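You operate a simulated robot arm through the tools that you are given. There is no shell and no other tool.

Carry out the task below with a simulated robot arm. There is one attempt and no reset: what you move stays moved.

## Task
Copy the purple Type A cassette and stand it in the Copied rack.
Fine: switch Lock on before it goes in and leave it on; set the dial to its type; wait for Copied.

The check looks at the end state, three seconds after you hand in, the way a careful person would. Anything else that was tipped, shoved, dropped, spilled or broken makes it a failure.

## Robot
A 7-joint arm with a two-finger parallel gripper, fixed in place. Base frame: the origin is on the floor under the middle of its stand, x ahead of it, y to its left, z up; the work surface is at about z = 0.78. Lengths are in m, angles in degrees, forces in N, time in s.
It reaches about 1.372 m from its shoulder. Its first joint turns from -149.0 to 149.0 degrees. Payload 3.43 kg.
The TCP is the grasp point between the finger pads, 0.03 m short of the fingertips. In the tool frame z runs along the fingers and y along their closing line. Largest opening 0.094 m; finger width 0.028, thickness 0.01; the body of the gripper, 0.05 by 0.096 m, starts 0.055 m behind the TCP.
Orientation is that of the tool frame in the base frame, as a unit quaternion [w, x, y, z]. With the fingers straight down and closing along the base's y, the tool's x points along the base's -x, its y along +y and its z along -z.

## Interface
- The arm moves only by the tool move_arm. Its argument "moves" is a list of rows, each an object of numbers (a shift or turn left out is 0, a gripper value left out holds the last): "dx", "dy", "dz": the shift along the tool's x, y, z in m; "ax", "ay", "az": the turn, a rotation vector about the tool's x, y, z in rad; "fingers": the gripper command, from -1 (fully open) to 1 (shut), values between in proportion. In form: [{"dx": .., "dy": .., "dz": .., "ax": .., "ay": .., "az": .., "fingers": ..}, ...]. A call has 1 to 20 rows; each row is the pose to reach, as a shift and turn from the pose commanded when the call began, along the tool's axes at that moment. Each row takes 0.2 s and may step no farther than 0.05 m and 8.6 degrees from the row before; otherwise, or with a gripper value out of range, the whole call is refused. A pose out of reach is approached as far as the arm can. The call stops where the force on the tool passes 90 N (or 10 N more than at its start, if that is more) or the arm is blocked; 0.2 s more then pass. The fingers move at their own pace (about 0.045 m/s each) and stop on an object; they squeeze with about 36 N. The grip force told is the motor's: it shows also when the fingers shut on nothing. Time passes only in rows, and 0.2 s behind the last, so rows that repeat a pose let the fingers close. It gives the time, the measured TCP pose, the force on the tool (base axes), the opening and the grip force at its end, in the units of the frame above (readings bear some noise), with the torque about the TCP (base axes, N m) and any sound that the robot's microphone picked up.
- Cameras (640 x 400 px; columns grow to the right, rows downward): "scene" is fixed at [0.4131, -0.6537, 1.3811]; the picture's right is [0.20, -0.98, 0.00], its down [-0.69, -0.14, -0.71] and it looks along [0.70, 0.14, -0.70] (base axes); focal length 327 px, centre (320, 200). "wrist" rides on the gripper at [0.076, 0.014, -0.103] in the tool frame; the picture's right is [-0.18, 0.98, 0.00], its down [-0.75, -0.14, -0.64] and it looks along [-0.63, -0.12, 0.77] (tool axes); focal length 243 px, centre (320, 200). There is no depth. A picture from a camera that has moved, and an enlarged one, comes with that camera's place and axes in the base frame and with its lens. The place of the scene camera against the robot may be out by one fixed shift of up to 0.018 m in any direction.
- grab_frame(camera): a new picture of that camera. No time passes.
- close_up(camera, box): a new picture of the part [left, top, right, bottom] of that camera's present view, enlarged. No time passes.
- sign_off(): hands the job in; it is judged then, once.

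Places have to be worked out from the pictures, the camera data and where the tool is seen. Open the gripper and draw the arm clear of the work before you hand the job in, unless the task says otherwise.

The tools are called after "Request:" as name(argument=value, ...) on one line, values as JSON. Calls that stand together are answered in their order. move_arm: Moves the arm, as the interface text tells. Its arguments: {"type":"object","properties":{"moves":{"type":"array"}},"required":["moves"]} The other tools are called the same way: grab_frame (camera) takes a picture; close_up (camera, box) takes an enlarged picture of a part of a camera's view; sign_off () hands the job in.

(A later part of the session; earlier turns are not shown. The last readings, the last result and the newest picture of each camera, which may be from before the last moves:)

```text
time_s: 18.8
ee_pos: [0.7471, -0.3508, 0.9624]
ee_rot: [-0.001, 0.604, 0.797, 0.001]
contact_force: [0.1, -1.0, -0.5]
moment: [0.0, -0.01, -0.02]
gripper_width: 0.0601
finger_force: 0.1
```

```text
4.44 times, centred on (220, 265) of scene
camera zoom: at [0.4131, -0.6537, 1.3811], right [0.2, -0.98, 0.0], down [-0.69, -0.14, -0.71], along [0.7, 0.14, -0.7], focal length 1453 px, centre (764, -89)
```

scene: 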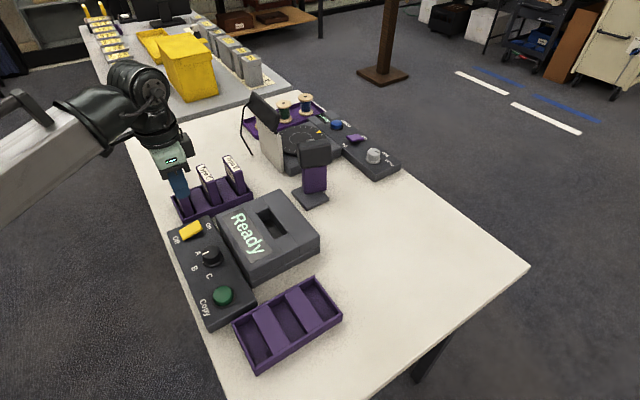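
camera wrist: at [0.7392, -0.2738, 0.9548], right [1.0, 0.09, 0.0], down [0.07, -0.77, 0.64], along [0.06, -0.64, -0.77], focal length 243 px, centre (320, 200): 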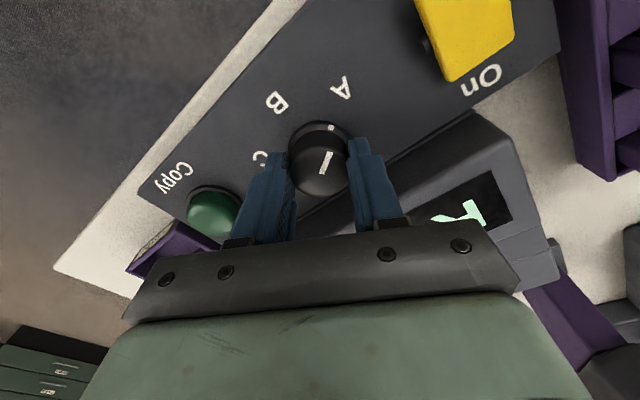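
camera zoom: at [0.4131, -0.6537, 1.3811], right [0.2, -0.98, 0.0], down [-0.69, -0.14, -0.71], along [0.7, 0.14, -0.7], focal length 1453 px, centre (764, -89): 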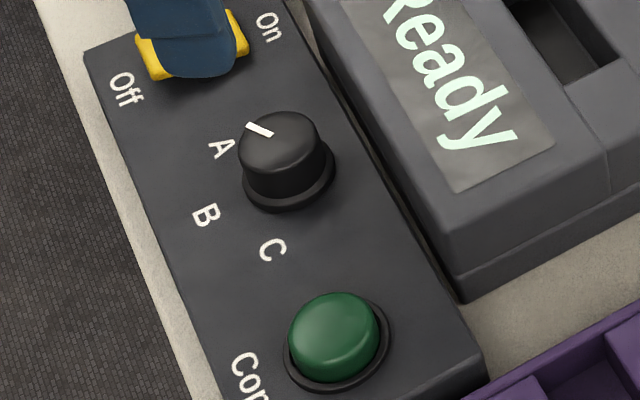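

The label A isn't in this view; I'll turn the wrist back to the set's axes and step back a little to see pointer and all labels together.

Request:
move_arm(moves=[{"dx": 0.013, "dy": -0.0073, "dz": -0.005, "az": -0.13}, {"dx": 0.026, "dy": -0.0146, "dz": -0.01, "az": -0.26}, {"dx": 0.039, "dy": -0.022, "dz": -0.015, "az": -0.39}, {"dx": 0.0523, "dy": -0.0293, "dz": -0.02, "az": -0.51}, {"dx": 0.0523, "dy": -0.0293, "dz": -0.02, "az": -0.51}])

Request:
close_up(camera="wrist", box=[220, 70, 420, 195])

Request:
close_up(camera="scene", box=[160, 220, 280, 310])

```text
time_s: 20.0
ee_pos: [0.7031, -0.3087, 0.9818]
ee_rot: [0.0, 0.381, 0.924, 0.0]
contact_force: [-0.7, 0.7, -0.7]
moment: [0.01, 0.0, 0.0]
gripper_width: 0.0602
finger_force: 0.0
```

```text
3.20 times, centred on (320, 132) of wrist
camera zoom: at [0.6595, -0.2459, 1.0851], right [0.82, 0.57, 0.0], down [0.43, -0.63, 0.64], along [0.36, -0.53, -0.77], focal length 776 px, centre (320, 416)
```

zoom: 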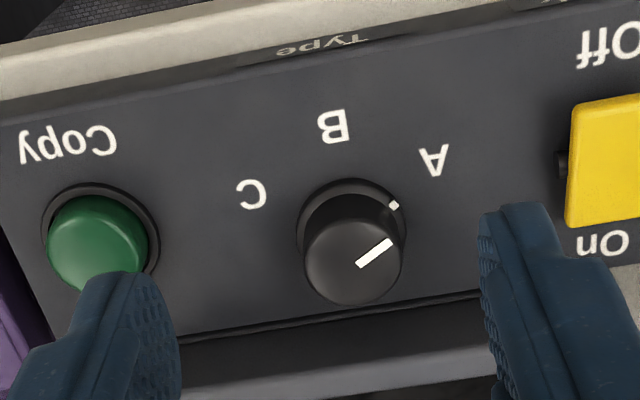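

```text
4.44 times, centred on (220, 265) of scene
camera zoom: at [0.4131, -0.6537, 1.3811], right [0.2, -0.98, 0.0], down [-0.69, -0.14, -0.71], along [0.7, 0.14, -0.7], focal length 1453 px, centre (764, -89)
```

zoom: 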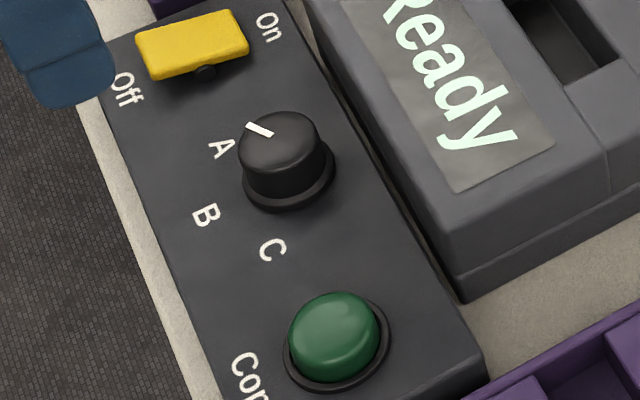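

The pointer now lines up with A (≈60°, label ≈58°). Next, cassette A: its top is about p 0.434–0.511, q 0.763–0.785, z 0.879 (≈77 mm wide, 22 mm thick). I'll hover above it with fingers fully open, to grip it across its width.

Request:
move_arm(moves=[{"dx": -0.0116, "dy": 0.0388, "fingers": -1}, {"dx": -0.0232, "dy": 0.0776, "fingers": -1}, {"dx": -0.0348, "dy": 0.1164, "fingers": -1}, {"dx": -0.0464, "dy": 0.1552, "fingers": -1}, {"dx": -0.0581, "dy": 0.194, "fingers": -1}, {"dx": -0.0581, "dy": 0.194, "fingers": -1}])

Request:
grab_frame(camera="wrist")

Request:
close_up(camera="wrist", box=[220, 40, 440, 200])

```text
time_s: 21.4
ee_pos: [0.8822, -0.2133, 0.9833]
ee_rot: [-0.001, 0.382, 0.924, 0.001]
contact_force: [-0.2, -0.9, 0.3]
moment: [-0.01, 0.03, 0.01]
gripper_width: 0.094
finger_force: 0.0
```

```text
taken
camera wrist: at [0.8385, -0.1497, 1.0858], right [0.83, 0.56, 0.0], down [0.43, -0.63, 0.64], along [0.36, -0.53, -0.77], focal length 243 px, centre (320, 200)
```

wrist: 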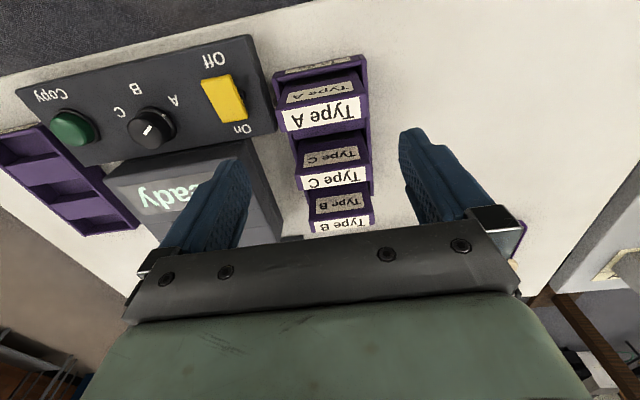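

```text
2.50 times, centred on (330, 120) of wrist
camera zoom: at [0.8385, -0.1497, 1.0858], right [0.83, 0.56, 0.0], down [0.43, -0.63, 0.64], along [0.36, -0.53, -0.77], focal length 606 px, centre (295, 400)
```

zoom: 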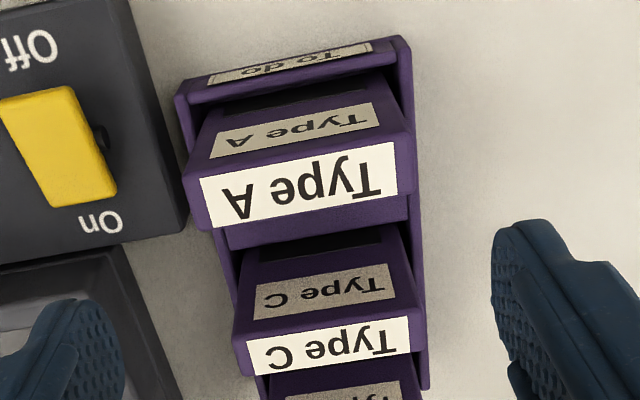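

Cassette A refines to centre p≈0.475, q≈0.775, top z≈0.877, well under the TCP (2 mm offset). I'll shift 2 mm and descend so the fingers straddle its top part.

Request:
move_arm(moves=[{"dy": 0.002, "dz": 0.03}, {"dy": 0.002, "dz": 0.06}, {"dy": 0.002, "dz": 0.085}, {"dy": 0.002, "dz": 0.1}, {"dy": 0.002, "dz": 0.108}, {"dy": 0.002, "dz": 0.112}, {"dy": 0.002, "dz": 0.112}])

Request:
grab_frame(camera="wrist")

Request:
close_up(camera="scene", box=[130, 120, 290, 230])

```text
time_s: 23.0
ee_pos: [0.8845, -0.2114, 0.8702]
ee_rot: [-0.001, 0.383, 0.924, 0.0]
contact_force: [0.4, 0.2, -0.2]
moment: [0.01, 0.02, 0.02]
gripper_width: 0.0937
finger_force: 0.1
```

```text
taken
camera wrist: at [0.8397, -0.1479, 0.9732], right [0.82, 0.57, 0.0], down [0.43, -0.63, 0.64], along [0.36, -0.53, -0.77], focal length 243 px, centre (320, 200)
```

wrist: 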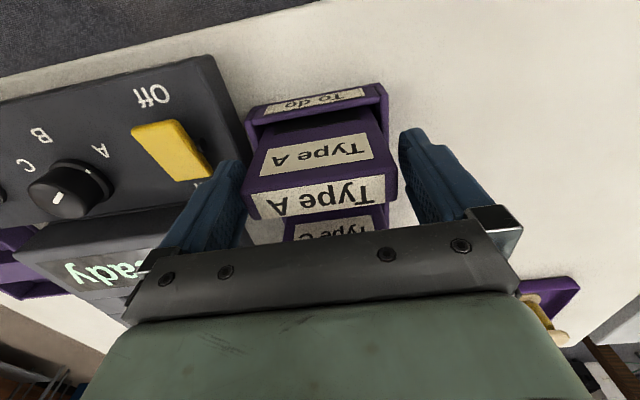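

```text
3.64 times, centred on (210, 175) of scene
camera zoom: at [0.4131, -0.6537, 1.3811], right [0.2, -0.98, 0.0], down [-0.69, -0.14, -0.71], along [0.7, 0.14, -0.7], focal length 1189 px, centre (720, 291)
```

zoom: 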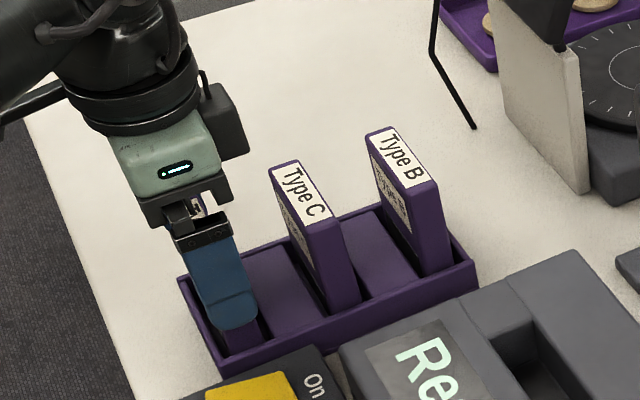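

The cassette is centred between the fingers. Closing on it.

Request:
move_arm(moves=[{"fingers": 1}, {"fingers": 1}, {"fingers": 1}, {"fingers": 1}])

Request:
grab_frame(camera="wrist")

```text
time_s: 24.0
ee_pos: [0.8836, -0.2112, 0.8696]
ee_rot: [-0.001, 0.382, 0.924, 0.0]
contact_force: [-0.6, 0.5, 0.4]
moment: [-0.04, 0.05, -0.03]
gripper_width: 0.0838
finger_force: 36.1
```

```text
taken
camera wrist: at [0.8397, -0.1479, 0.9734], right [0.82, 0.57, 0.0], down [0.43, -0.63, 0.64], along [0.36, -0.53, -0.77], focal length 243 px, centre (320, 200)
```

wrist: 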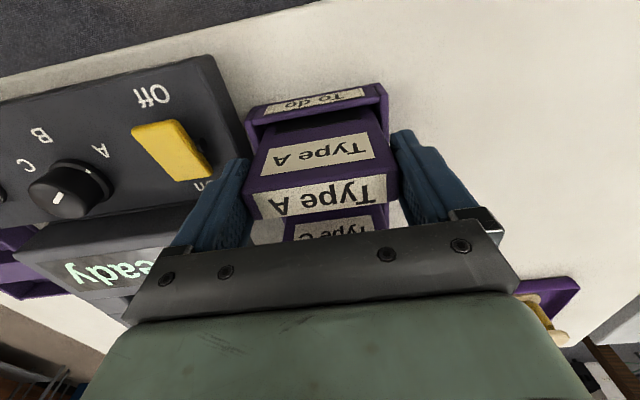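

The fingers stopped at 83.8 mm, a bit wider than my visual estimate of ~78 mm. I'll look closely to make sure it is the cassette they are squeezing and nothing else.

Request:
close_up(camera="wrist", box=[210, 70, 430, 240])

Request:
close_up(camera="scene", box=[160, 150, 240, 220])

```text
2.35 times, centred on (320, 155) of wrist
camera zoom: at [0.8397, -0.1479, 0.9734], right [0.82, 0.57, 0.0], down [0.43, -0.63, 0.64], along [0.36, -0.53, -0.77], focal length 571 px, centre (320, 306)
```

zoom: 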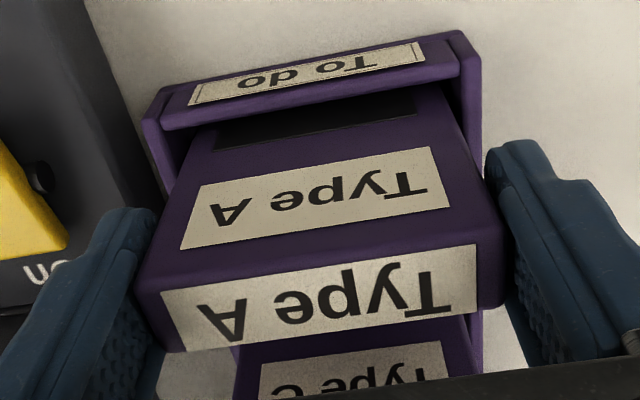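

```text
5.71 times, centred on (200, 185) of scene
camera zoom: at [0.4131, -0.6537, 1.3811], right [0.2, -0.98, 0.0], down [-0.69, -0.14, -0.71], along [0.7, 0.14, -0.7], focal length 1868 px, centre (1006, 286)
```

zoom: 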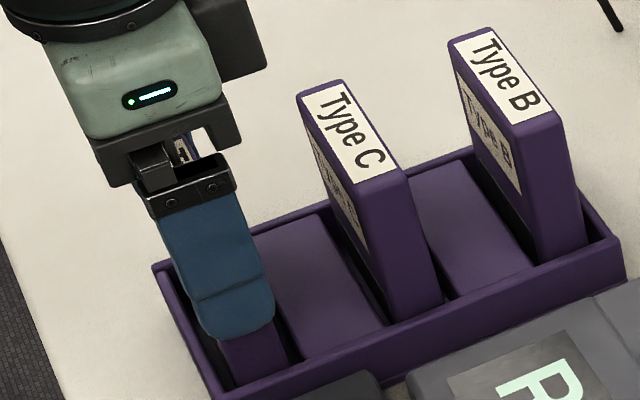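

The pads press on both end faces of the cassette (its edges are rounded, so it looks narrower from above). I'll lift it straight up.

Request:
move_arm(moves=[{"dz": -0.01}, {"dz": -0.025}, {"dz": -0.05}, {"dz": -0.08}, {"dz": -0.11}, {"dz": -0.14}, {"dz": -0.14}])

Request:
grab_frame(camera="wrist")

Request:
grab_frame(camera="scene")

```text
time_s: 25.6
ee_pos: [0.8845, -0.2093, 1.0113]
ee_rot: [-0.001, 0.382, 0.924, 0.001]
contact_force: [0.8, -0.4, -1.9]
moment: [0.0, 0.0, 0.02]
gripper_width: 0.084
finger_force: 35.4
```

```text
taken
camera wrist: at [0.8394, -0.1473, 1.1127], right [0.82, 0.57, 0.0], down [0.43, -0.63, 0.64], along [0.36, -0.53, -0.77], focal length 243 px, centre (320, 200)
```

wrist: 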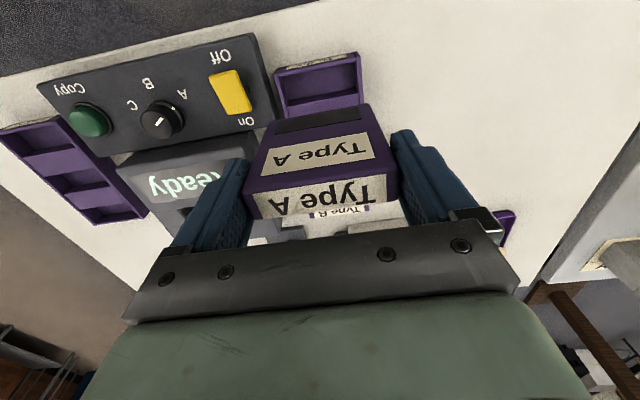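

```text
taken
```

scene: 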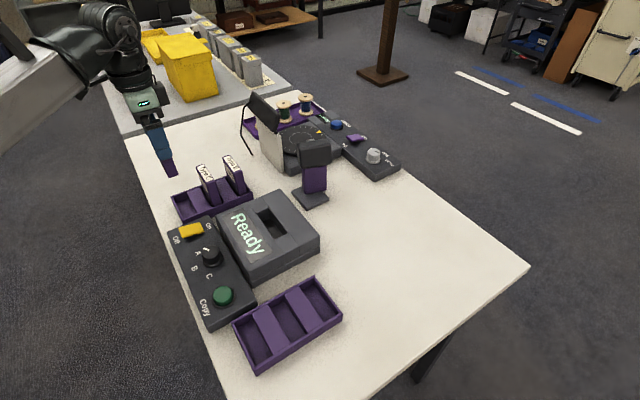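

Cassette A is in hand (bottom ≈83 mm below TCP). From the earlier view the deck slot is at about p 0.237–0.326, q 0.905–0.935; I'll carry it over the slot at z≈1.0 to check alignment.

Request:
move_arm(moves=[{"dx": -0.0244, "dy": -0.0327}, {"dx": -0.0489, "dy": -0.0655}, {"dx": -0.0733, "dy": -0.0982}, {"dx": -0.0977, "dy": -0.1309}, {"dx": -0.1222, "dy": -0.1637}, {"dx": -0.1466, "dy": -0.1964, "dz": 0.01}, {"dx": -0.1466, "dy": -0.1964, "dz": 0.01}])

Request:
grab_frame(camera="wrist")

Request:
close_up(camera="wrist", box=[220, 40, 420, 160])

Request:
grab_frame(camera="scene")

```text
time_s: 27.2
ee_pos: [0.8481, -0.4522, 0.9983]
ee_rot: [-0.001, 0.382, 0.924, 0.0]
contact_force: [0.1, 0.2, -1.1]
moment: [0.0, -0.02, 0.01]
gripper_width: 0.0839
finger_force: 36.4
```

```text
taken
camera wrist: at [0.8037, -0.3901, 1.1024], right [0.82, 0.57, 0.0], down [0.43, -0.63, 0.64], along [0.36, -0.53, -0.77], focal length 243 px, centre (320, 200)
```

wrist: 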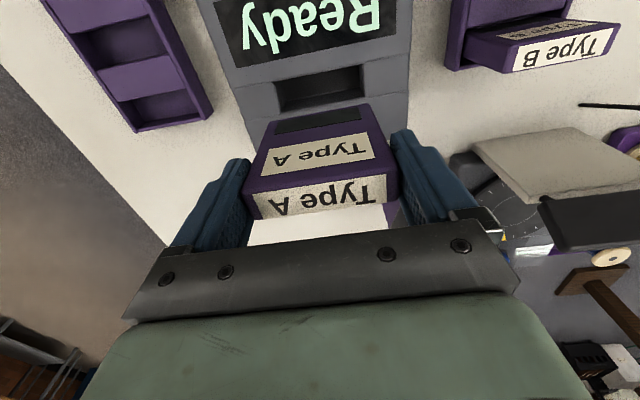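

```text
3.20 times, centred on (320, 100) of wrist
camera zoom: at [0.8037, -0.3901, 1.1024], right [0.82, 0.57, 0.0], down [0.43, -0.63, 0.64], along [0.36, -0.53, -0.77], focal length 776 px, centre (320, 520)
```

zoom: 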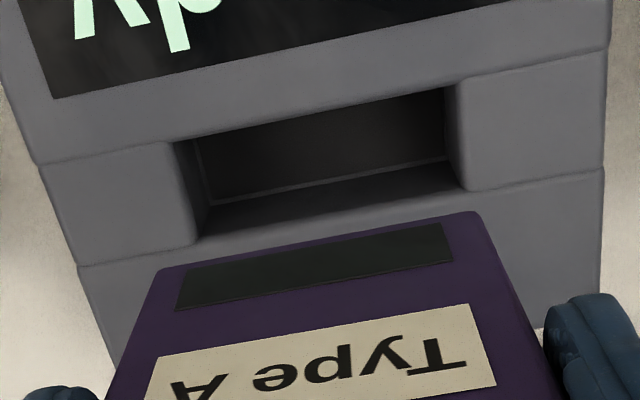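

```text
taken
```

scene: 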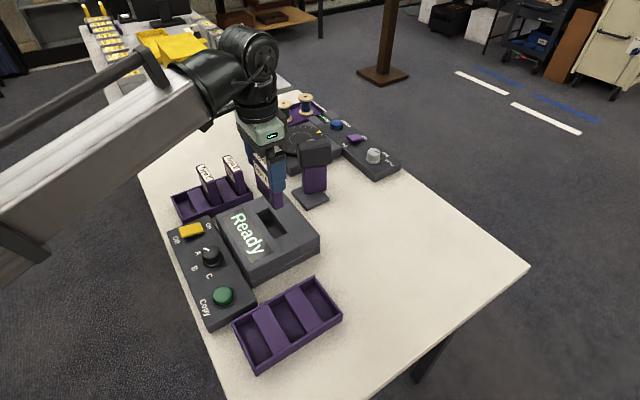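

The view over the slot is clear: slot spans p≈0.235–0.324, q≈0.899–0.931 (deck top z≈0.841, floor ≈0.80). The cassette needs to shift about 5 mm toward the robot; I'll do that and come down to ~15 mm above the deck to re-check.

Request:
move_arm(moves=[{"dx": 0.003, "dy": -0.0008, "dz": 0.02}, {"dx": 0.0048, "dy": -0.0008, "dz": 0.045}, {"dx": 0.0048, "dy": -0.0008, "dz": 0.058}, {"dx": 0.0048, "dy": -0.0008, "dz": 0.058}])

Request:
close_up(camera="wrist", box=[220, 40, 420, 160])

Request:
close_up(camera="scene", box=[210, 130, 340, 270])

```text
time_s: 28.2
ee_pos: [0.8445, -0.4498, 0.9403]
ee_rot: [-0.001, 0.383, 0.924, 0.0]
contact_force: [0.9, 0.6, -1.9]
moment: [0.02, 0.01, 0.04]
gripper_width: 0.0841
finger_force: 35.6
```

```text
3.20 times, centred on (320, 100) of wrist
camera zoom: at [0.8001, -0.3872, 1.0438], right [0.82, 0.57, 0.0], down [0.43, -0.63, 0.64], along [0.36, -0.53, -0.77], focal length 776 px, centre (320, 520)
```

zoom: 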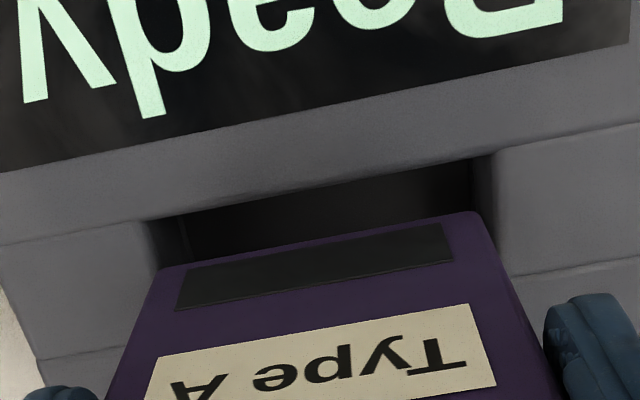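

```text
2.86 times, centred on (275, 200) of scene
camera zoom: at [0.4131, -0.6537, 1.3811], right [0.2, -0.98, 0.0], down [-0.69, -0.14, -0.71], along [0.7, 0.14, -0.7], focal length 934 px, centre (449, 200)
```

zoom: 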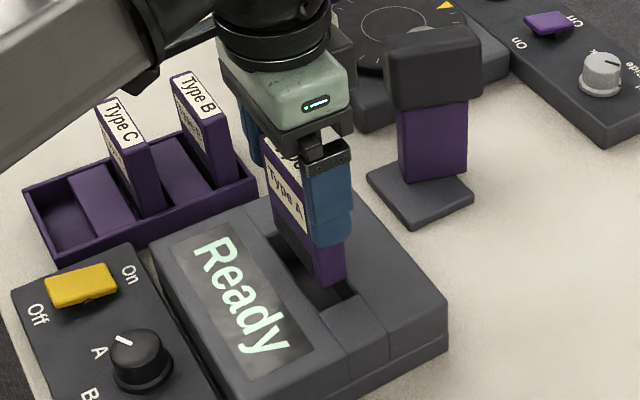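

Cassette is centred over the slot (≈3 mm clearance each end, ≈5 mm each face). Lowering it in slowly.

Request:
move_arm(moves=[{"dz": 0.01}, {"dz": 0.018}, {"dz": 0.026}, {"dz": 0.034}, {"dz": 0.042}, {"dz": 0.042}])

Request:
close_up(camera="wrist", box=[220, 40, 420, 160])

Request:
close_up(camera="scene", box=[210, 130, 340, 270])

```text
time_s: 29.6
ee_pos: [0.8448, -0.4507, 0.8996]
ee_rot: [-0.001, 0.382, 0.924, 0.0]
contact_force: [0.1, -0.4, -1.3]
moment: [0.01, 0.01, -0.03]
gripper_width: 0.0839
finger_force: 36.2
```

```text
3.20 times, centred on (320, 100) of wrist
camera zoom: at [0.8004, -0.3876, 1.0021], right [0.82, 0.57, 0.0], down [0.43, -0.63, 0.64], along [0.36, -0.53, -0.77], focal length 776 px, centre (320, 520)
```

zoom: 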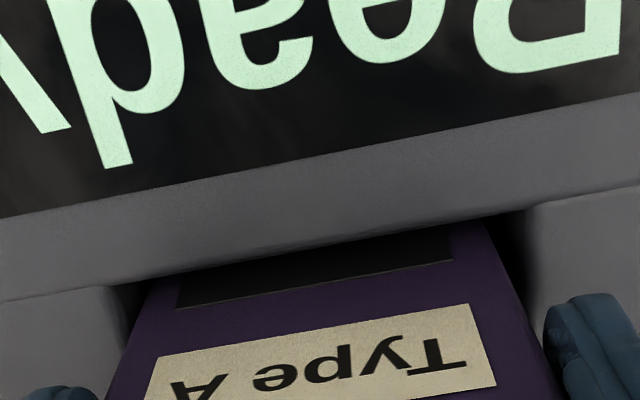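

```text
2.86 times, centred on (275, 200) of scene
camera zoom: at [0.4131, -0.6537, 1.3811], right [0.2, -0.98, 0.0], down [-0.69, -0.14, -0.71], along [0.7, 0.14, -0.7], focal length 934 px, centre (449, 200)
```

zoom: 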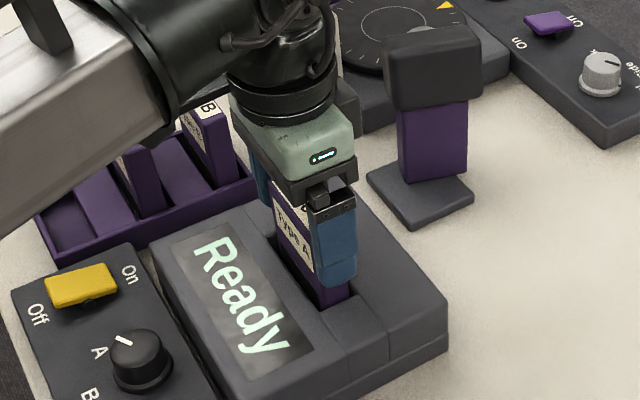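

The cassette has entered the slot without contact force. Continuing down in small steps to find the slot floor.

Request:
move_arm(moves=[{"dz": 0.003}, {"dz": 0.006}, {"dz": 0.009}, {"dz": 0.011}, {"dz": 0.011}])

Request:
close_up(camera="scene", box=[210, 130, 340, 270])

```text
time_s: 30.8
ee_pos: [0.8444, -0.4498, 0.8886]
ee_rot: [-0.001, 0.383, 0.924, 0.0]
contact_force: [-0.5, 1.9, 0.0]
moment: [0.0, 0.06, -0.02]
gripper_width: 0.0841
finger_force: 35.9
```

```text
2.86 times, centred on (275, 200) of scene
camera zoom: at [0.4131, -0.6537, 1.3811], right [0.2, -0.98, 0.0], down [-0.69, -0.14, -0.71], along [0.7, 0.14, -0.7], focal length 934 px, centre (449, 200)
```

zoom: 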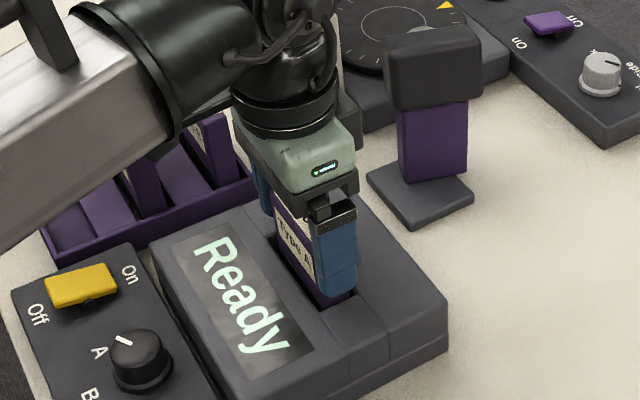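

Still essentially free (weight maybe just starting to unload). A few more 2 mm steps.

Request:
move_arm(moves=[{"dz": 0.0015}, {"dz": 0.003}, {"dz": 0.004}, {"dz": 0.004}])

Request:
close_up(camera="wrist", box=[180, 40, 460, 240])

```text
time_s: 31.8
ee_pos: [0.8453, -0.4512, 0.8859]
ee_rot: [0.002, 0.383, 0.924, 0.0]
contact_force: [5.8, 1.8, 30.6]
moment: [-0.11, -0.19, 0.03]
gripper_width: 0.084
finger_force: 36.1
```

```text
2.00 times, centred on (320, 140) of wrist
camera zoom: at [0.8001, -0.3875, 0.9887], right [0.82, 0.57, 0.0], down [0.43, -0.63, 0.64], along [0.36, -0.53, -0.77], focal length 485 px, centre (320, 320)
```

zoom: 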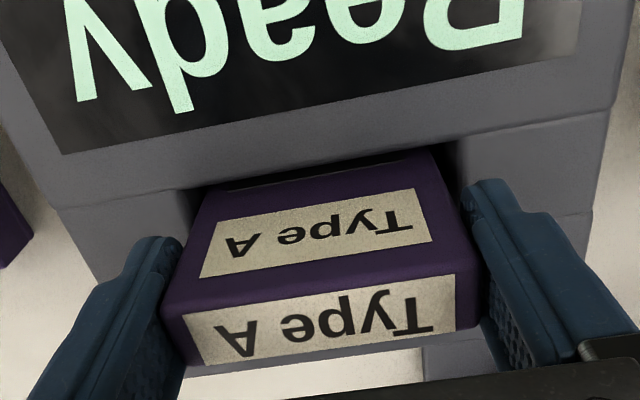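

Floor contact at TCP z≈0.886, exactly as predicted (30 N). I'll ease the pressure by ~2 mm, open the fingers and rise straight up.

Request:
move_arm(moves=[{"dz": -0.002, "fingers": 1}, {"dz": -0.002, "fingers": -1}, {"dz": -0.002, "fingers": -1}, {"dz": -0.002, "fingers": -1}, {"dz": -0.03, "fingers": -1}, {"dz": -0.07, "fingers": -1}, {"dz": -0.11, "fingers": -1}, {"dz": -0.11, "fingers": -1}])

Request:
grab_frame(camera="wrist")

Request:
close_up(camera="scene", box=[170, 140, 350, 270])

```text
time_s: 33.6
ee_pos: [0.8453, -0.4508, 0.9959]
ee_rot: [-0.001, 0.383, 0.924, 0.0]
contact_force: [0.2, 0.0, -0.2]
moment: [0.01, 0.03, 0.01]
gripper_width: 0.094
finger_force: 0.1
```

```text
taken
camera wrist: at [0.8014, -0.3874, 1.0987], right [0.82, 0.57, 0.0], down [0.43, -0.63, 0.64], along [0.36, -0.53, -0.77], focal length 243 px, centre (320, 200)
```

wrist: 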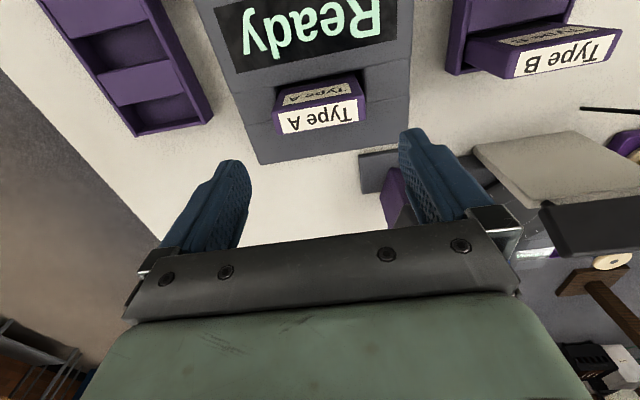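

```text
3.08 times, centred on (260, 205) of scene
camera zoom: at [0.4131, -0.6537, 1.3811], right [0.2, -0.98, 0.0], down [-0.69, -0.14, -0.71], along [0.7, 0.14, -0.7], focal length 1006 px, centre (505, 185)
```

zoom: 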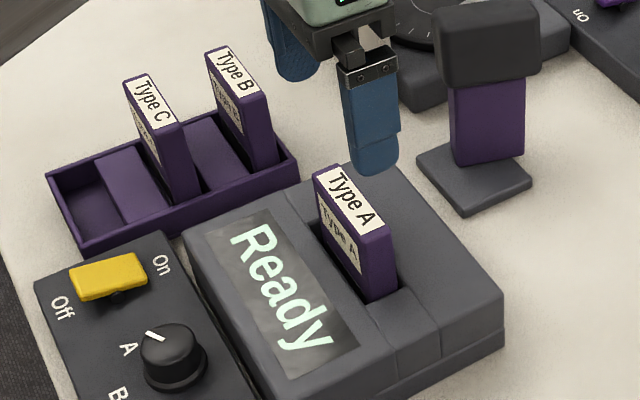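

The Type A cassette stands in the deck, Lock still On, dial at A. Now I'll move over the Copy button (≈ p 0.192, q 0.756) with closed fingers.

Request:
move_arm(moves=[{"dx": 0.032, "dy": -0.0174, "fingers": 1}, {"dx": 0.064, "dy": -0.0348, "fingers": 1}, {"dx": 0.096, "dy": -0.0522, "fingers": 1}, {"dx": 0.128, "dy": -0.0696, "fingers": 1}, {"dx": 0.1605, "dy": -0.087, "dz": 0.01, "fingers": 1}, {"dx": 0.1605, "dy": -0.087, "dz": 0.04, "fingers": 1}, {"dx": 0.1605, "dy": -0.087, "dz": 0.04, "fingers": 1}])

Request:
grab_frame(camera="wrist")

Request:
close_up(camera="wrist", box=[240, 60, 400, 180])

Request:
grab_frame(camera="scene")

```text
time_s: 35.2
ee_pos: [0.668, -0.3996, 0.9539]
ee_rot: [-0.001, 0.383, 0.924, 0.0]
contact_force: [1.1, 0.8, 0.9]
moment: [0.03, -0.02, -0.02]
gripper_width: 0.0001
finger_force: 33.0
```

```text
taken
camera wrist: at [0.6245, -0.3354, 1.0573], right [0.82, 0.57, 0.0], down [0.43, -0.63, 0.64], along [0.36, -0.53, -0.77], focal length 243 px, centre (320, 200)
```

wrist: 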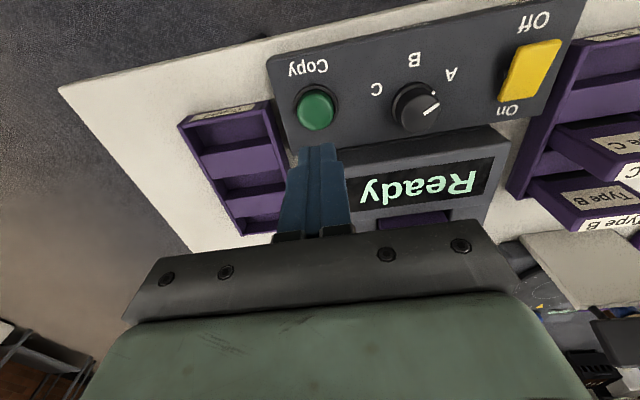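

```text
3.33 times, centred on (320, 120) of wrist
camera zoom: at [0.6245, -0.3354, 1.0573], right [0.82, 0.57, 0.0], down [0.43, -0.63, 0.64], along [0.36, -0.53, -0.77], focal length 809 px, centre (320, 467)
```

zoom: 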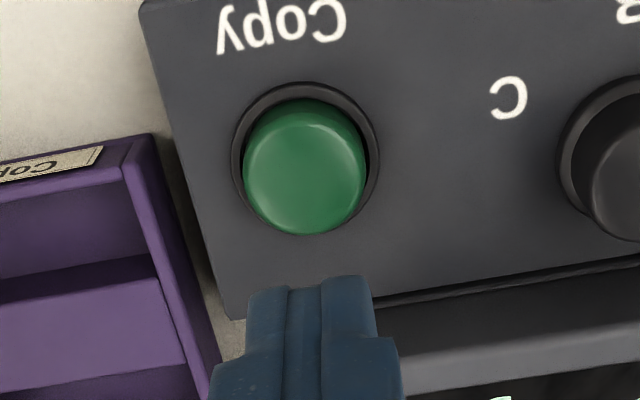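

```text
taken
```

scene: 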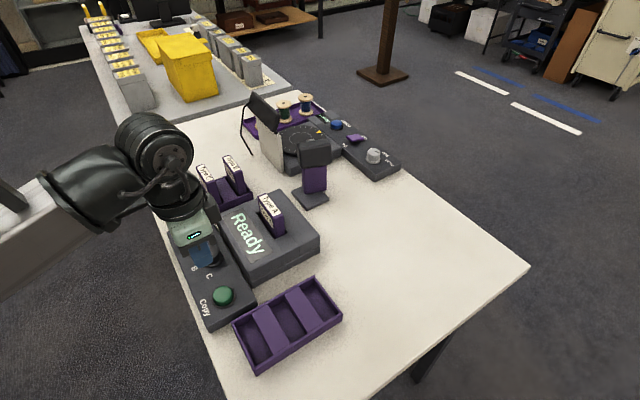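

Button centre refines to p≈0.1855, q≈0.759; I'll shift there and descend to just above it.

Request:
move_arm(moves=[{"dx": -0.004, "dy": -0.0045, "dz": 0.03}, {"dx": -0.004, "dy": -0.0045, "dz": 0.06}, {"dx": -0.004, "dy": -0.0045, "dz": 0.08}, {"dx": -0.004, "dy": -0.0045, "dz": 0.086}, {"dx": -0.004, "dy": -0.0045, "dz": 0.086}])

Request:
close_up(camera="wrist", box=[240, 60, 400, 180])

Request:
close_up(camera="scene", box=[160, 190, 340, 330])

```text
time_s: 36.4
ee_pos: [0.6696, -0.4057, 0.8687]
ee_rot: [-0.001, 0.383, 0.924, 0.0]
contact_force: [0.6, 0.2, -0.2]
moment: [0.03, 0.03, 0.02]
gripper_width: 0.0002
finger_force: 32.7
```

```text
3.33 times, centred on (320, 120) of wrist
camera zoom: at [0.6254, -0.3415, 0.9719], right [0.82, 0.57, 0.0], down [0.43, -0.63, 0.64], along [0.36, -0.53, -0.77], focal length 809 px, centre (320, 467)
```

zoom: 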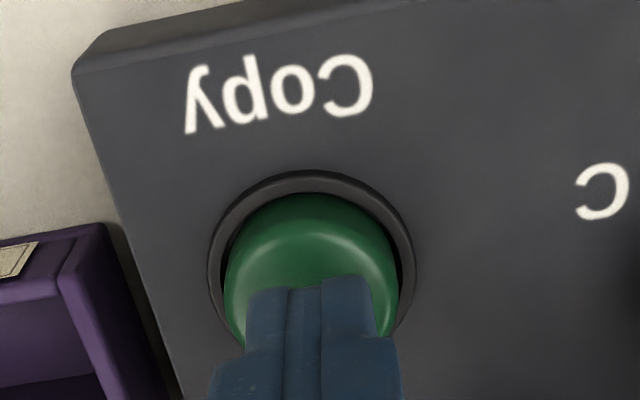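

```text
2.86 times, centred on (250, 260) of scene
camera zoom: at [0.4131, -0.6537, 1.3811], right [0.2, -0.98, 0.0], down [-0.69, -0.14, -0.71], along [0.7, 0.14, -0.7], focal length 934 px, centre (520, 29)
```

zoom: 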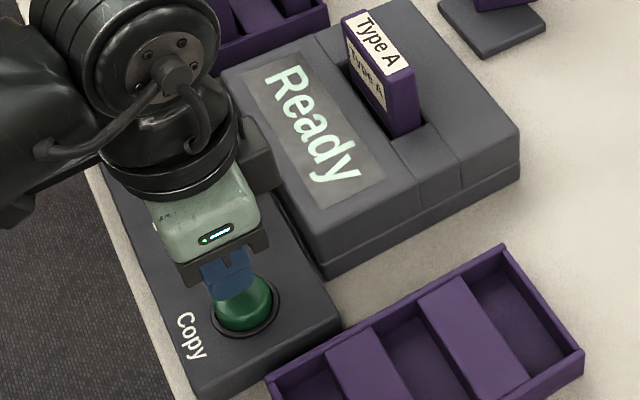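

The fingertips are right above the green button. Pressing down in 2 mm steps.

Request:
move_arm(moves=[{"dz": 0.003}, {"dz": 0.006}, {"dz": 0.009}, {"dz": 0.011}, {"dz": 0.011}])

Request:
close_up(camera="scene", box=[160, 190, 340, 330])

```text
time_s: 37.6
ee_pos: [0.6684, -0.4056, 0.8579]
ee_rot: [-0.001, 0.382, 0.924, 0.0]
contact_force: [-0.3, -0.1, -0.1]
moment: [-0.06, 0.04, -0.02]
gripper_width: 0.0
finger_force: 33.1
```

```text
2.86 times, centred on (250, 260) of scene
camera zoom: at [0.4131, -0.6537, 1.3811], right [0.2, -0.98, 0.0], down [-0.69, -0.14, -0.71], along [0.7, 0.14, -0.7], focal length 934 px, centre (520, 29)
```

zoom: 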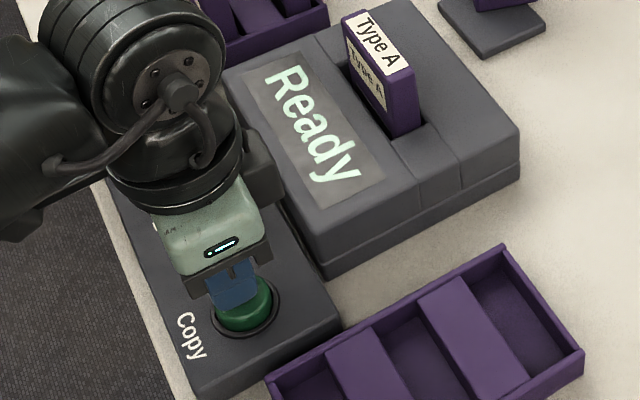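

No contact force yet (fingertips z≈0.828); pressing on a few more millimetres.

Request:
move_arm(moves=[{"dz": 0.002}, {"dz": 0.004}, {"dz": 0.006}, {"dz": 0.006}])

Request:
close_up(camera="scene", box=[160, 190, 340, 330])

Request:
close_up(camera="wrist", box=[240, 60, 400, 180])

```text
time_s: 38.6
ee_pos: [0.6683, -0.4047, 0.8523]
ee_rot: [-0.001, 0.383, 0.924, 0.0]
contact_force: [1.4, 0.3, 3.7]
moment: [-0.02, -0.03, -0.02]
gripper_width: 0.0001
finger_force: 33.2
heard: click
```

```text
2.86 times, centred on (250, 260) of scene
camera zoom: at [0.4131, -0.6537, 1.3811], right [0.2, -0.98, 0.0], down [-0.69, -0.14, -0.71], along [0.7, 0.14, -0.7], focal length 934 px, centre (520, 29)
```

zoom: 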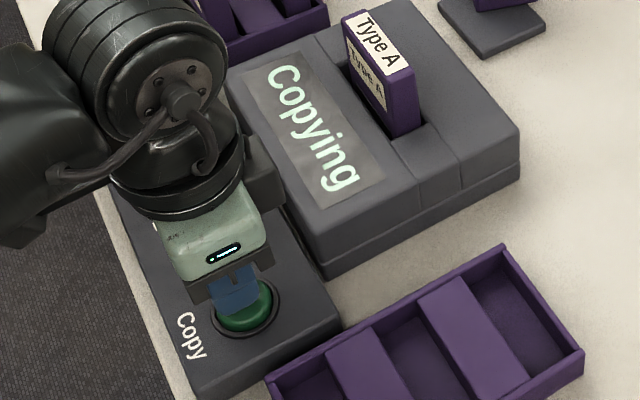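

```text
3.33 times, centred on (320, 120) of wrist
camera zoom: at [0.6247, -0.3418, 0.955], right [0.82, 0.57, 0.0], down [0.43, -0.63, 0.64], along [0.36, -0.53, -0.77], focal length 809 px, centre (320, 467)
```

zoom: 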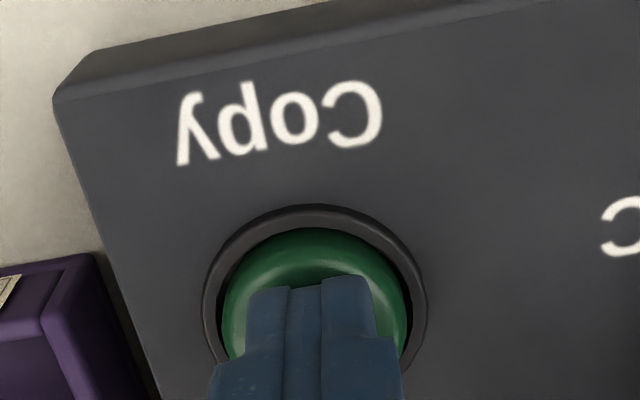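

A click was heard and the screen reads "Copying". I'll lift straight off the button so it isn't pressed twice, and watch the screen.

Request:
move_arm(moves=[{"dz": -0.03}, {"dz": -0.07}, {"dz": -0.11}, {"dz": -0.15}, {"dz": -0.15}, {"dz": -0.15}, {"dz": -0.15}, {"dz": -0.15}, {"dz": -0.15}, {"dz": -0.15}])

Request:
grab_frame(camera="scene")

Request:
grab_frame(camera="wrist")

```text
time_s: 40.8
ee_pos: [0.6689, -0.4053, 1.0015]
ee_rot: [-0.001, 0.382, 0.924, 0.0]
contact_force: [-0.4, 0.2, 0.0]
moment: [-0.02, -0.02, 0.0]
gripper_width: 0.0001
finger_force: 32.4
```

```text
taken
```

scene: 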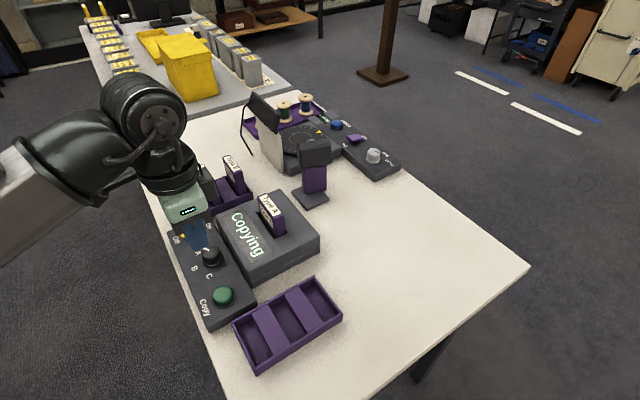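

```text
taken
camera wrist: at [0.6246, -0.3413, 1.1049], right [0.82, 0.57, 0.0], down [0.43, -0.63, 0.64], along [0.36, -0.53, -0.77], focal length 243 px, centre (320, 200)
```

wrist: 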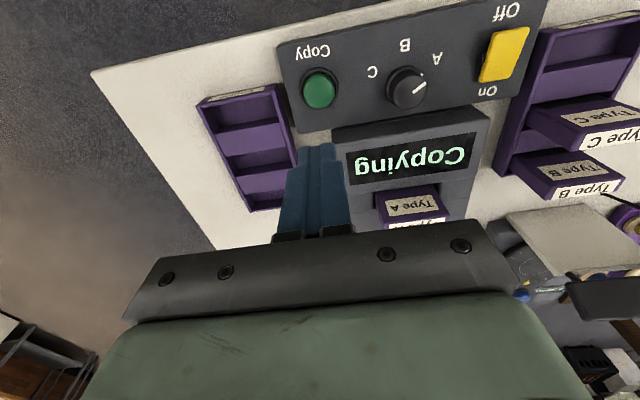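

It's still "Copying". While waiting I'll look at the Copied rack to measure its slots.

Request:
close_up(camera="wrist", box=[180, 70, 310, 220])

Request:
move_arm(moves=[{"dz": 0.0}, {"dz": 0.0}, {"dz": 0.0}, {"dz": 0.0}, {"dz": 0.0}, {"dz": 0.0}, {"dz": 0.0}, {"dz": 0.0}, {"dz": 0.0}, {"dz": 0.0}])

Request:
close_up(camera="scene", box=[160, 190, 340, 330])

```text
2.67 times, centred on (245, 145) of wrist
camera zoom: at [0.6246, -0.3413, 1.1049], right [0.82, 0.57, 0.0], down [0.43, -0.63, 0.64], along [0.36, -0.53, -0.77], focal length 647 px, centre (520, 347)
```

zoom: 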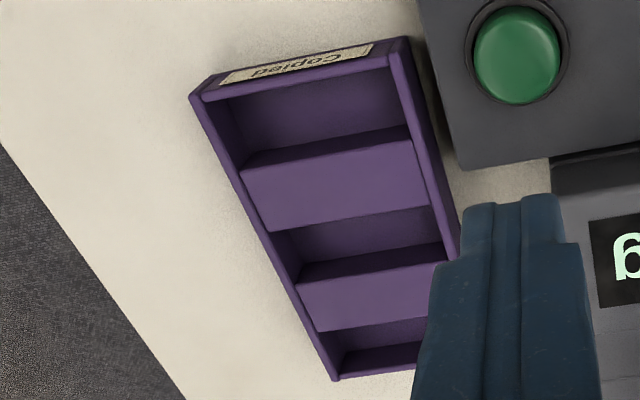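

```text
time_s: 43.0
ee_pos: [0.6692, -0.4057, 1.0033]
ee_rot: [0.0, 0.383, 0.924, 0.001]
contact_force: [0.0, 0.3, 0.0]
moment: [-0.04, 0.0, 0.0]
gripper_width: 0.0001
finger_force: 33.7
```

```text
2.86 times, centred on (250, 260) of scene
camera zoom: at [0.4131, -0.6537, 1.3811], right [0.2, -0.98, 0.0], down [-0.69, -0.14, -0.71], along [0.7, 0.14, -0.7], focal length 934 px, centre (520, 29)
```

zoom: 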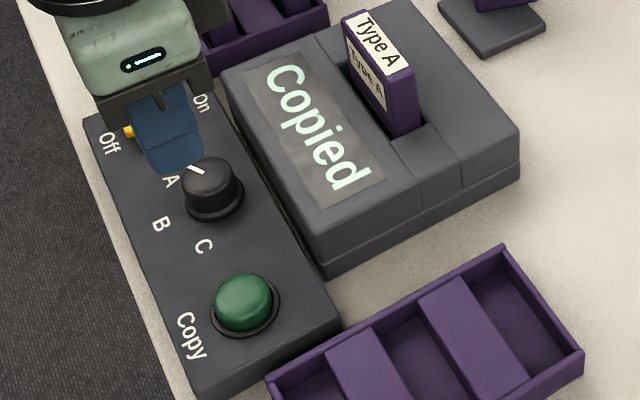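

The screen now reads "Copied". Before fetching the cassette I'll take a clear look down at the Copied rack with open fingers.

Request:
move_arm(moves=[{"dx": -0.0075, "dy": -0.024, "fingers": -1}, {"dx": -0.015, "dy": -0.048, "fingers": -1}, {"dx": -0.0225, "dy": -0.072, "fingers": -1}, {"dx": -0.03, "dy": -0.096, "fingers": -1}, {"dx": -0.03, "dy": -0.096, "fingers": -1}])

Request:
grab_frame(camera="wrist")

Request:
close_up(camera="wrist", box=[220, 0, 420, 180])

```text
time_s: 44.2
ee_pos: [0.6224, -0.4955, 1.0028]
ee_rot: [-0.001, 0.382, 0.924, 0.0]
contact_force: [0.0, 0.2, 0.5]
moment: [-0.03, -0.03, -0.03]
gripper_width: 0.0941
finger_force: 0.1
```

```text
taken
camera wrist: at [0.5782, -0.4314, 1.1048], right [0.82, 0.57, 0.0], down [0.43, -0.63, 0.64], along [0.36, -0.53, -0.77], focal length 243 px, centre (320, 200)
```

wrist: 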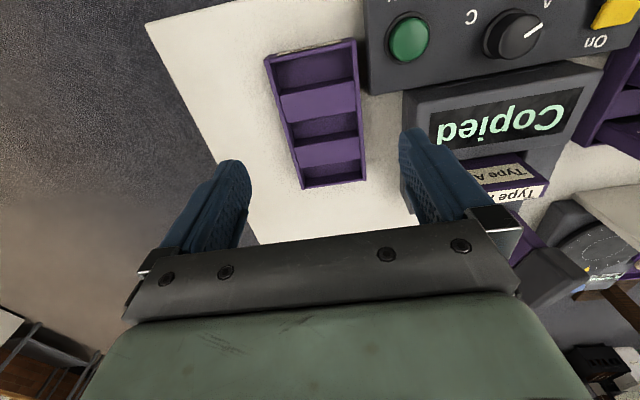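

```text
2.22 times, centred on (320, 90) of wrist
camera zoom: at [0.5782, -0.4314, 1.1048], right [0.82, 0.57, 0.0], down [0.43, -0.63, 0.64], along [0.36, -0.53, -0.77], focal length 539 px, centre (320, 444)
```

zoom: 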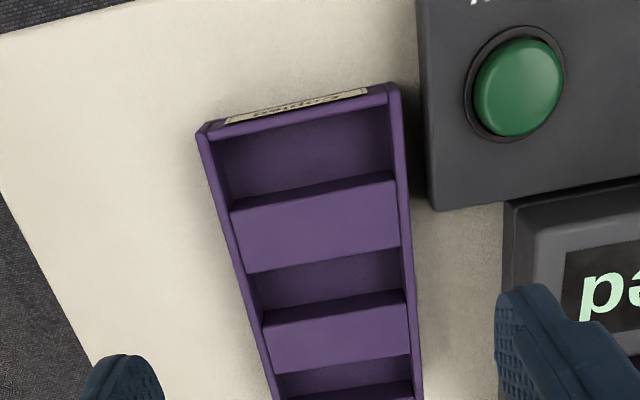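

The Copied rack's slots: centre p≈0.085, slot centres q≈0.776, 0.846, 0.916 (mirrors the To do rack). Screen shows "Copied", so I'll go back over the deck with open fingers.

Request:
move_arm(moves=[{"dx": -0.021, "dy": 0.0316, "fingers": -1}, {"dx": -0.042, "dy": 0.0631, "fingers": -1}, {"dx": -0.063, "dy": 0.0947, "fingers": -1}, {"dx": -0.084, "dy": 0.1262, "fingers": -1}, {"dx": -0.105, "dy": 0.1578, "fingers": -1}, {"dx": -0.126, "dy": 0.1893, "fingers": -1}, {"dx": -0.126, "dy": 0.1893, "fingers": -1}])

Request:
grab_frame(camera="wrist")

Request:
close_up(camera="wrist", box=[220, 0, 420, 160])

Request:
grab_frame(camera="scene")

```text
time_s: 45.8
ee_pos: [0.8462, -0.4475, 1.0024]
ee_rot: [0.0, 0.383, 0.924, 0.001]
contact_force: [-0.5, -1.0, 0.4]
moment: [0.01, 0.01, -0.05]
gripper_width: 0.0938
finger_force: 0.1
```

```text
taken
camera wrist: at [0.8014, -0.3852, 1.1044], right [0.82, 0.57, 0.0], down [0.43, -0.63, 0.64], along [0.36, -0.53, -0.77], focal length 243 px, centre (320, 200)
```

wrist: 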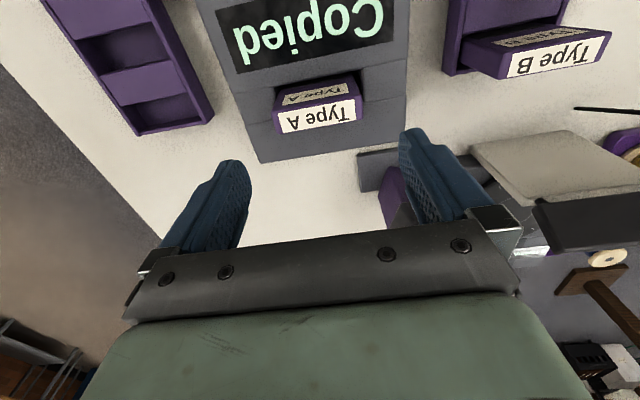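

```text
2.50 times, centred on (320, 80) of wrist
camera zoom: at [0.8014, -0.3852, 1.1044], right [0.82, 0.57, 0.0], down [0.43, -0.63, 0.64], along [0.36, -0.53, -0.77], focal length 606 px, centre (320, 500)
```

zoom: 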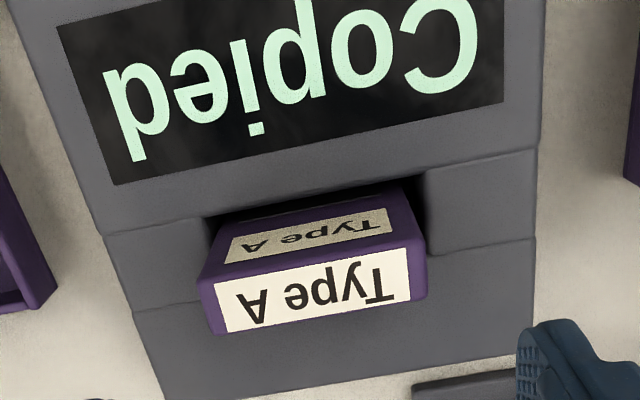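

```text
taken
```

scene: 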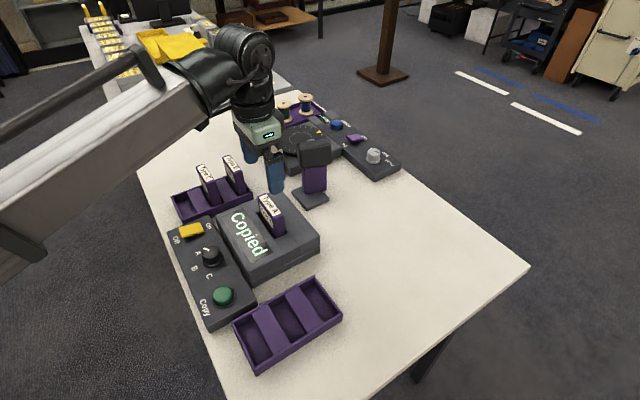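

The cassette's top centre reads p≈0.278, q≈0.916; I'm about 2–3 mm off in p. I'll correct, descend to z≈0.885 and check before gripping.

Request:
move_arm(moves=[{"dx": -0.001, "dy": -0.0025, "dz": 0.03}, {"dx": -0.001, "dy": -0.0025, "dz": 0.06}, {"dx": -0.001, "dy": -0.0025, "dz": 0.085}, {"dx": -0.001, "dy": -0.0025, "dz": 0.105}, {"dx": -0.001, "dy": -0.0025, "dz": 0.117}, {"dx": -0.001, "dy": -0.0025, "dz": 0.117}])

Request:
close_up(camera="wrist", box=[180, 60, 460, 240])

```text
time_s: 47.2
ee_pos: [0.8443, -0.4496, 0.8836]
ee_rot: [0.0, 0.383, 0.924, 0.0]
contact_force: [-0.5, 0.2, -0.5]
moment: [-0.02, 0.02, -0.02]
gripper_width: 0.0943
finger_force: 0.1
```

```text
2.22 times, centred on (320, 150) of wrist
camera zoom: at [0.8002, -0.3881, 0.9871], right [0.82, 0.57, 0.0], down [0.43, -0.63, 0.64], along [0.36, -0.53, -0.77], focal length 539 px, centre (320, 311)
```

zoom: 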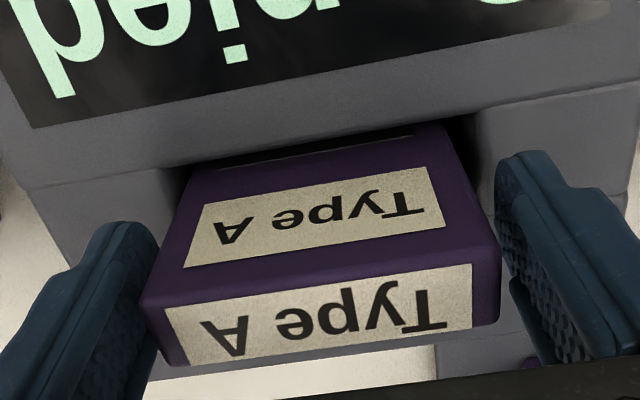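

The cassette is between the open fingers, well placed. Closing the grip and lifting straight up.

Request:
move_arm(moves=[{"fingers": 1}, {"fingers": 1}, {"fingers": 1}, {"fingers": 1}, {"fingers": 1}])

Request:
move_arm(moves=[{"dz": -0.01}, {"dz": -0.025}, {"dz": -0.05}, {"dz": -0.08}, {"dz": -0.115}, {"dz": -0.115}])

Request:
grab_frame(camera="wrist")

Request:
grab_frame(camera="scene")

```text
time_s: 48.4
ee_pos: [0.8449, -0.451, 0.8836]
ee_rot: [-0.001, 0.383, 0.924, 0.001]
contact_force: [-0.3, -0.9, -0.2]
moment: [-0.03, -0.04, -0.01]
gripper_width: 0.0841
finger_force: 36.5
```

```text
time_s: 49.8
ee_pos: [0.8464, -0.4513, 0.9998]
ee_rot: [-0.001, 0.383, 0.924, 0.0]
contact_force: [-0.4, -0.2, -1.0]
moment: [0.02, -0.03, 0.0]
gripper_width: 0.0839
finger_force: 36.4
```

```text
taken
camera wrist: at [0.8014, -0.3882, 1.1022], right [0.82, 0.57, 0.0], down [0.43, -0.63, 0.64], along [0.36, -0.53, -0.77], focal length 243 px, centre (320, 200)
```

wrist: 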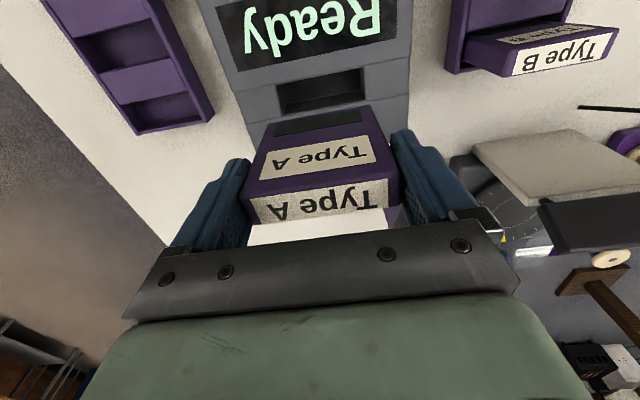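

```text
taken
```

scene: 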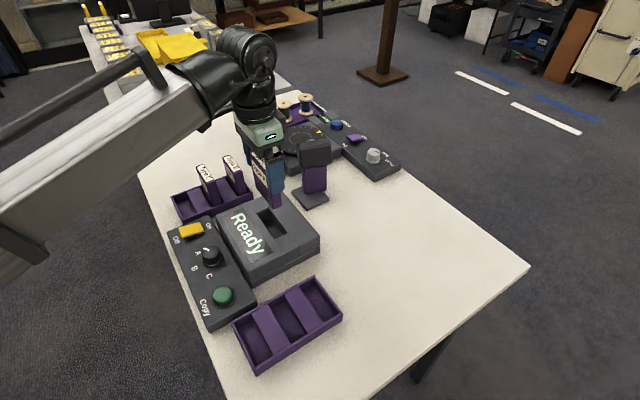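

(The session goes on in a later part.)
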